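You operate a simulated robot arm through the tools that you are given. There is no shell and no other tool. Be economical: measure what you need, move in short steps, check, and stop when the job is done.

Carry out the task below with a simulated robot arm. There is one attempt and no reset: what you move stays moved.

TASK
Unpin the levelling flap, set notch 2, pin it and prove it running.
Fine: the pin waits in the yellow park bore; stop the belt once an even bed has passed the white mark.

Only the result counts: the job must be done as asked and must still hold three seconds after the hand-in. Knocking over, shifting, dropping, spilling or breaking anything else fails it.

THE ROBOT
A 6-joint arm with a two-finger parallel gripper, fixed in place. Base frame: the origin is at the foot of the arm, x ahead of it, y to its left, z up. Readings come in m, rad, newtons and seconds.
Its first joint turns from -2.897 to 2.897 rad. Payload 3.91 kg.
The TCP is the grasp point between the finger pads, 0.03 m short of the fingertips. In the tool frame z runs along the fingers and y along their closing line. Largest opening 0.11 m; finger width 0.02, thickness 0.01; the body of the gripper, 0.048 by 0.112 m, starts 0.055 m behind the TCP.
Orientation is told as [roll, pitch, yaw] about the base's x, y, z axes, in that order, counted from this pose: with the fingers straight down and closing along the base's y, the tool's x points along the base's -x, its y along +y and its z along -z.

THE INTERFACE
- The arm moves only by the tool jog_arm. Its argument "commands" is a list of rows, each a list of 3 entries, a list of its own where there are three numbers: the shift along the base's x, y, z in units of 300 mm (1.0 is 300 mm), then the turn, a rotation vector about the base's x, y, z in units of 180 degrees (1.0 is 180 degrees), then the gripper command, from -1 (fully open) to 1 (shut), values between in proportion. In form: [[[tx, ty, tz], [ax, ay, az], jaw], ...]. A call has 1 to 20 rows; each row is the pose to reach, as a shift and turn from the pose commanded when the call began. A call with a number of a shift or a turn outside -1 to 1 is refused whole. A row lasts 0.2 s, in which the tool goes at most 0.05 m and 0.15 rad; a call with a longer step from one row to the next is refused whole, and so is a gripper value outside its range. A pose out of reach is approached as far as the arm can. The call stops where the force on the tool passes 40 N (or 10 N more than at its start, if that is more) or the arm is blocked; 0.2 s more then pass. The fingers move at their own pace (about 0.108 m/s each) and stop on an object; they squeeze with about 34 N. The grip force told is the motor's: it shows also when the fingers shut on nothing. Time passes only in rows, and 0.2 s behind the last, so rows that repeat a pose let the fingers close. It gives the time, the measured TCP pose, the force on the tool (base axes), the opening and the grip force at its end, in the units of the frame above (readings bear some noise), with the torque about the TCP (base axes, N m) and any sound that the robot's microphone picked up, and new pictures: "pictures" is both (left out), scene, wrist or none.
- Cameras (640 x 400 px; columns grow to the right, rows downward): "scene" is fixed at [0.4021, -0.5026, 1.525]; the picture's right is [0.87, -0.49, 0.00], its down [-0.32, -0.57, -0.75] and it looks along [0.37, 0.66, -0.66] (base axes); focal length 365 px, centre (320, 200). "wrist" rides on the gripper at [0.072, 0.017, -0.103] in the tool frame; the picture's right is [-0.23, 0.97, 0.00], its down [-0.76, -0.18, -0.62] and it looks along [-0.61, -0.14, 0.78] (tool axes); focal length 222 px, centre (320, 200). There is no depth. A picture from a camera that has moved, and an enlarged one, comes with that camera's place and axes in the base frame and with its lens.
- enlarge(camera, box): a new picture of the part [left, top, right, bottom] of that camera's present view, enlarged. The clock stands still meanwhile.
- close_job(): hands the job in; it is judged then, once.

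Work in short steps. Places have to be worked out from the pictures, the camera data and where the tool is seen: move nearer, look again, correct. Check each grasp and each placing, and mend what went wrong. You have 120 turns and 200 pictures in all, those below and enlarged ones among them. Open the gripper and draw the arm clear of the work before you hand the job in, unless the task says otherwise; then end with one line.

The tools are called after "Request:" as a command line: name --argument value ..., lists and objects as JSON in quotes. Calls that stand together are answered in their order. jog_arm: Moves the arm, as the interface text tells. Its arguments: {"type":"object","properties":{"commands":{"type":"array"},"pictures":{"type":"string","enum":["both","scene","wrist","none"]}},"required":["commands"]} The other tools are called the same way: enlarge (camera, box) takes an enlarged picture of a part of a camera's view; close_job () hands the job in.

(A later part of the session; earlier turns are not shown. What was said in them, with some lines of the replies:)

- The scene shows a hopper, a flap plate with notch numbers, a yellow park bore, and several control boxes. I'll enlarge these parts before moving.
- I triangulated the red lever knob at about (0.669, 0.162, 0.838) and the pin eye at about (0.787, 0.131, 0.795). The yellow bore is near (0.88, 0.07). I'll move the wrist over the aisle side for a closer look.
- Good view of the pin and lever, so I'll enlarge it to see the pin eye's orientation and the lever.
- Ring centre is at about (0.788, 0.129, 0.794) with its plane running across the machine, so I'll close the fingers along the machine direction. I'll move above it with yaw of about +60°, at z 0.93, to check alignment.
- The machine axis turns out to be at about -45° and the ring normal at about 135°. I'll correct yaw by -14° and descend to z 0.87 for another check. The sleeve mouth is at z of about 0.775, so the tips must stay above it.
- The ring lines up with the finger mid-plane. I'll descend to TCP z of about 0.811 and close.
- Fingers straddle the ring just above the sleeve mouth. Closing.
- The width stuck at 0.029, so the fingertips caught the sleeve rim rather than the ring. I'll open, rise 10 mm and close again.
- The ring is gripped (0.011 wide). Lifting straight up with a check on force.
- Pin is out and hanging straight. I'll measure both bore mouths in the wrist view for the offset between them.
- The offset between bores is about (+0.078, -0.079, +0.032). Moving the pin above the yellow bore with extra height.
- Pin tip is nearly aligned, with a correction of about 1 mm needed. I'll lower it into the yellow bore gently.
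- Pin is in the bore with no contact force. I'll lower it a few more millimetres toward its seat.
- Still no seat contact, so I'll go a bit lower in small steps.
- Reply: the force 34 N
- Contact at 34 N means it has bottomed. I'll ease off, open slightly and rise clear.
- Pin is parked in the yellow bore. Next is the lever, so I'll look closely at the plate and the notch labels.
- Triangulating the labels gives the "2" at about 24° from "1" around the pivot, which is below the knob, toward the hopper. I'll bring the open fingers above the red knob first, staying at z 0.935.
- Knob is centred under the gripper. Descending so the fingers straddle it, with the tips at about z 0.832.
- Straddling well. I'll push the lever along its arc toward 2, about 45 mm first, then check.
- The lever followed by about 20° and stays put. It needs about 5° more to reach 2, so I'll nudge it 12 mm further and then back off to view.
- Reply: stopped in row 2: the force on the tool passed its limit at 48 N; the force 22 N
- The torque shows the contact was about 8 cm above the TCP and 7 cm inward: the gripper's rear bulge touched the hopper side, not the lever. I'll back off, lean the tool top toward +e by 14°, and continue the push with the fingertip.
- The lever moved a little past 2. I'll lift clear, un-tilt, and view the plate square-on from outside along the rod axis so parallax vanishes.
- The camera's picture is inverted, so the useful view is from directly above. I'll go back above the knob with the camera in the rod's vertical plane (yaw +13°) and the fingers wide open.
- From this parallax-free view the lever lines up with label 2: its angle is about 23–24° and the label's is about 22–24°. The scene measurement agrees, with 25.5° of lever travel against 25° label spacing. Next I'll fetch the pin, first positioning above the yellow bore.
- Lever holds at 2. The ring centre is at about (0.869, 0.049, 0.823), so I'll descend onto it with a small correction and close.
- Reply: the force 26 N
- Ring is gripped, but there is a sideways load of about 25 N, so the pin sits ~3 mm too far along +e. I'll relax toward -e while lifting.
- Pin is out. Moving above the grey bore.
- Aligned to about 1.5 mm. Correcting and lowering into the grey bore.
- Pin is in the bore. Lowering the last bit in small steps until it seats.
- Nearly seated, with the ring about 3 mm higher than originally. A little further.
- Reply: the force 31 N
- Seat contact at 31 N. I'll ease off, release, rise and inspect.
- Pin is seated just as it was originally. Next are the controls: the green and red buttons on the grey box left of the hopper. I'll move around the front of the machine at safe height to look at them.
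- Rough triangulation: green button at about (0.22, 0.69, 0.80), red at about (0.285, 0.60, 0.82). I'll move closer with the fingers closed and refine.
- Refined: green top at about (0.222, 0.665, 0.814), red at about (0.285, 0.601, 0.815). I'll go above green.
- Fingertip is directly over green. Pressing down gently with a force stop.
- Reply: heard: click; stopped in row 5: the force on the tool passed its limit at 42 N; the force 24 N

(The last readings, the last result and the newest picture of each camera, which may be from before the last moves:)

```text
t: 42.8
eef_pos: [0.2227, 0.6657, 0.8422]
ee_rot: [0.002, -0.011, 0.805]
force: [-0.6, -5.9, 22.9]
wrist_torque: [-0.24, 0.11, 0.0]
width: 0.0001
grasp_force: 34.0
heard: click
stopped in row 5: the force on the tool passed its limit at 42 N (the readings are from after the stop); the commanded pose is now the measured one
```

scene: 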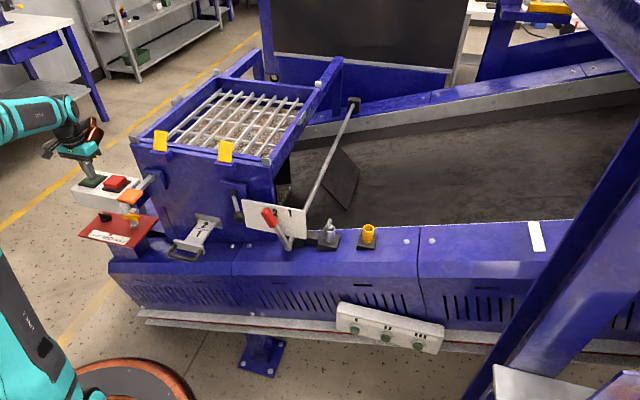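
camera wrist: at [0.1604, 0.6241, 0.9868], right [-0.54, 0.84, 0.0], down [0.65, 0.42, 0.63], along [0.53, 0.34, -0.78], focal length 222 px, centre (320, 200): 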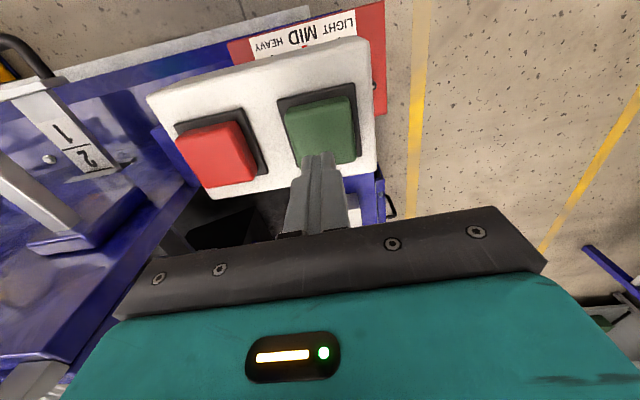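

Clicked. I'll rise, shift over the red button, and check whether the belt moves.

Request:
jog_arm --commands '[[[0, 0, 0.06], [0, 0, 0], 1], [[0.05, -0.05, 0.12], [0, 0, 0], 1], [[0.13, -0.13, 0.13], [0, 0, 0], 1], [[0.21, -0.213, 0.13], [0, 0, 0], 1], [[0.21, -0.213, 0.13], [0, 0, 0], 1]]'

```text
t: 44.0
eef_pos: [0.2859, 0.5989, 0.8788]
ee_rot: [0.0, -0.007, 0.804]
force: [-0.2, 0.1, 0.2]
wrist_torque: [0.02, 0.02, 0.01]
width: 0.0
grasp_force: 33.9
camera wrist: at [0.2239, 0.5592, 0.9818], right [-0.54, 0.84, 0.0], down [0.65, 0.42, 0.63], along [0.53, 0.34, -0.78], focal length 222 px, centre (320, 200)
```

scene: 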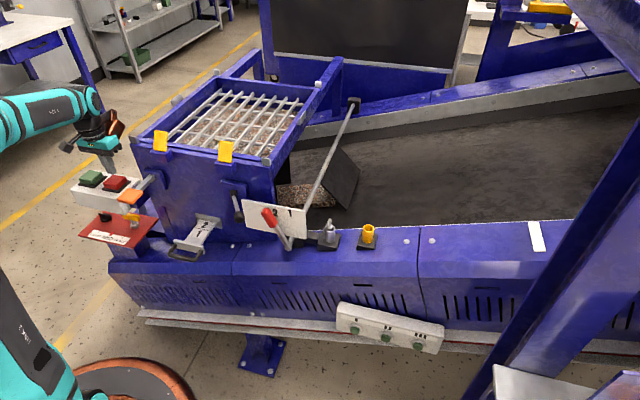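
wrist: 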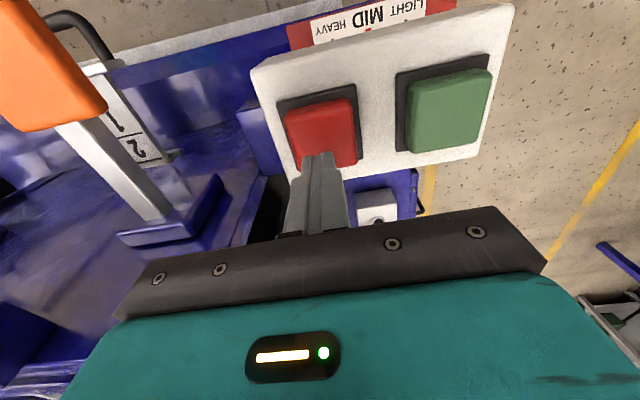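

Belt is running and material is emerging. I'm positioned over red, so I'll wait and watch.

Request:
jog_arm --commands '[[[0, 0, 0], [0, 0, 0], 1], [[0, 0, 0], [0, 0, 0], 1], [[0, 0, 0], [0, 0, 0], 1], [[0, 0, 0], [0, 0, 0], 1], [[0, 0, 0], [0, 0, 0], 1], [[0, 0, 0], [0, 0, 0], 1], [[0, 0, 0], [0, 0, 0], 1]]' --pictures "scene"

```text
t: 45.6
eef_pos: [0.2864, 0.6013, 0.8779]
ee_rot: [0.0, -0.008, 0.804]
force: [-0.2, 0.5, -0.6]
wrist_torque: [0.02, -0.01, 0.02]
width: 0.0001
grasp_force: 34.0
```

scene: 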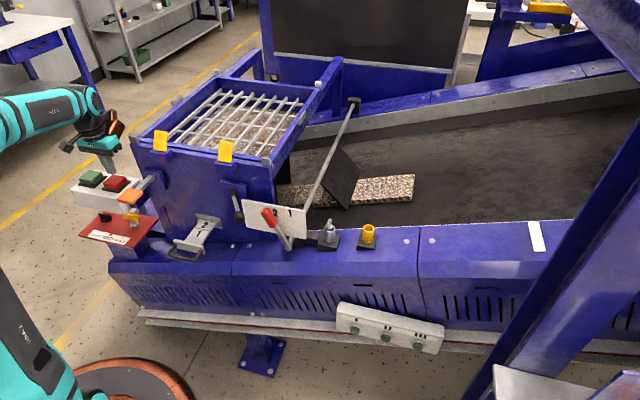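

Request:
jog_arm --commands '[[[0, 0, 0], [0, 0, 0], 1], [[0, 0, 0], [0, 0, 0], 1], [[0, 0, 0], [0, 0, 0], 1], [[0, 0, 0], [0, 0, 0], 1], [[0, 0, 0], [0, 0, 0], 1], [[0, 0, 0], [0, 0, 0], 1], [[0, 0, 0], [0, 0, 0], 1], [[0, 0, 0], [0, 0, 0], 1], [[0, 0, 0], [0, 0, 0], 1], [[0, 0, 0], [0, 0, 0], 1], [[0, 0, 0], [0, 0, 0], 1], [[0, 0, 0], [0, 0, 0], 1], [[0, 0, 0], [0, 0, 0], 1]]' --pictures "scene"

```text
t: 48.4
eef_pos: [0.2854, 0.6004, 0.8781]
ee_rot: [0.0, -0.009, 0.804]
force: [0.6, 0.3, 0.7]
wrist_torque: [-0.02, -0.01, 0.0]
width: 0.0
grasp_force: 34.0
```

scene: 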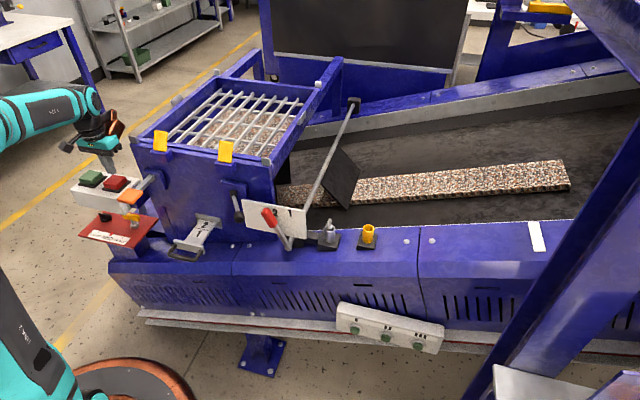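

The bed is even and its front edge is just past the white mark's station. Pressing red now; the press itself lets a bit more pass.

Request:
jog_arm --commands '[[[0, 0, -0.06], [0, 0, 0], 1], [[0, 0, -0.105], [0, 0, 0], 1], [[0, 0, -0.12], [0, 0, 0], 1], [[0, 0, -0.13], [0, 0, 0], 1], [[0, 0, -0.14], [0, 0, 0], 1], [[0, 0, -0.15], [0, 0, 0], 1]]' --pictures "scene"

```text
t: 49.6
eef_pos: [0.287, 0.6016, 0.8421]
ee_rot: [0.001, -0.016, 0.802]
force: [-0.5, -9.9, 27.0]
wrist_torque: [-0.43, 0.15, 0.02]
width: 0.0001
grasp_force: 34.3
heard: click
stopped in row 6: the force on the tool passed its limit at 43 N (the readings are from after the stop); the commanded pose is now the measured one
```

scene: 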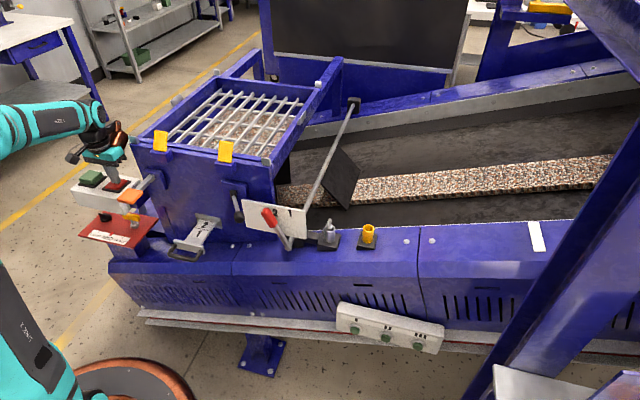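

Clicked. I'll rise clear, open the gripper, and confirm the belt has stopped.

Request:
jog_arm --commands '[[[0, 0, 0.1], [0, 0, 0], 1], [[0, 0, 0.22], [0, 0, 0], 0], [[-0.03, -0.05, 0.36], [0, 0, 0], -1], [[-0.03, -0.1, 0.5], [0, 0, 0], -1], [[-0.03, -0.15, 0.62], [0, 0, 0], -1], [[-0.03, -0.15, 0.62], [0, 0, 0], -1]]' --pictures "scene"

Request:
enlarge --camera "scene" --box '[240, 130, 640, 270]'

Request:
jog_arm --commands '[[[0, 0, 0], [0, 0, 0], -1], [[0, 0, 0], [0, 0, 0], -1], [[0, 0, 0], [0, 0, 0], -1]]' --pictures "scene"

Request:
enlarge --camera "scene" --box '[225, 180, 385, 265]'

```text
t: 51.0
eef_pos: [0.2775, 0.5549, 1.0249]
ee_rot: [-0.001, -0.012, 0.804]
force: [-0.8, 0.8, 0.9]
wrist_torque: [-0.02, -0.03, -0.01]
width: 0.11
grasp_force: 0.1
```

scene: 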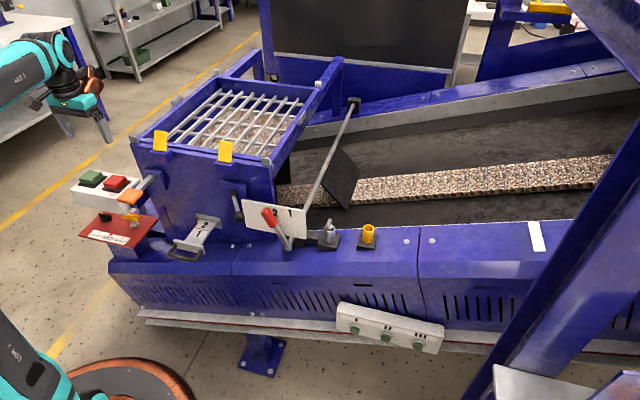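

```text
1.60 times, centred on (440, 200) of scene
camera zoom: at [0.4021, -0.5026, 1.525], right [0.87, -0.49, 0.0], down [-0.32, -0.57, -0.75], along [0.37, 0.66, -0.66], focal length 585 px, centre (128, 200)
```

zoom: 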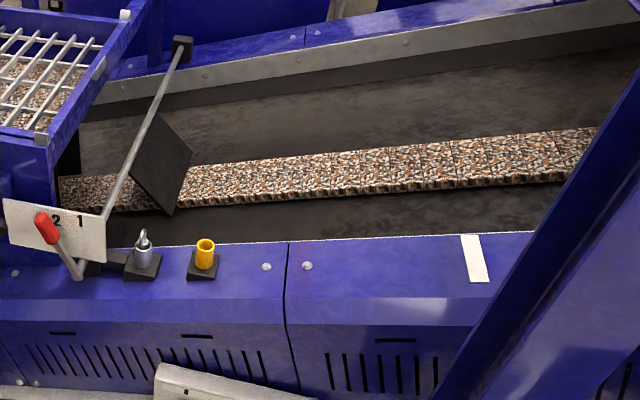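

```text
t: 51.8
eef_pos: [0.2763, 0.5547, 1.026]
ee_rot: [0.0, -0.012, 0.804]
force: [0.0, -0.6, -0.3]
wrist_torque: [-0.01, -0.04, -0.01]
width: 0.1102
grasp_force: 0.1
```

scene: 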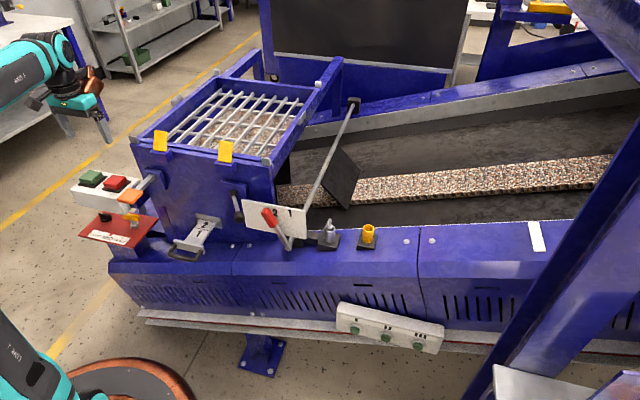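

```text
4.00 times, centred on (305, 222) of scene
camera zoom: at [0.4021, -0.5026, 1.525], right [0.87, -0.49, 0.0], down [-0.32, -0.57, -0.75], along [0.37, 0.66, -0.66], focal length 1462 px, centre (380, 110)
```

zoom: 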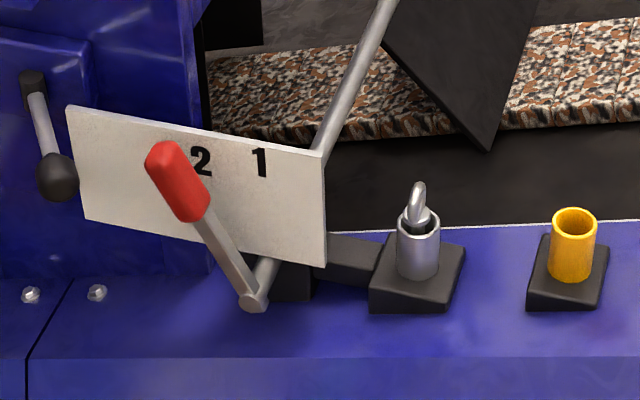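

The bed is unchanged between the last two views, so the belt is stopped. The even bed lies past the white mark, the lever is at 2, the pin is seated, and the arm is clear. Handing in.

Request:
close_job

```text
The job is handed in.
```

The job is handed in: the flap is set to notch 2 and pinned, and the belt ran until an even bed had passed the white mark, then I stopped it. While setting the lever, the gripper touched the hopper side once; nothing looked moved afterwards.
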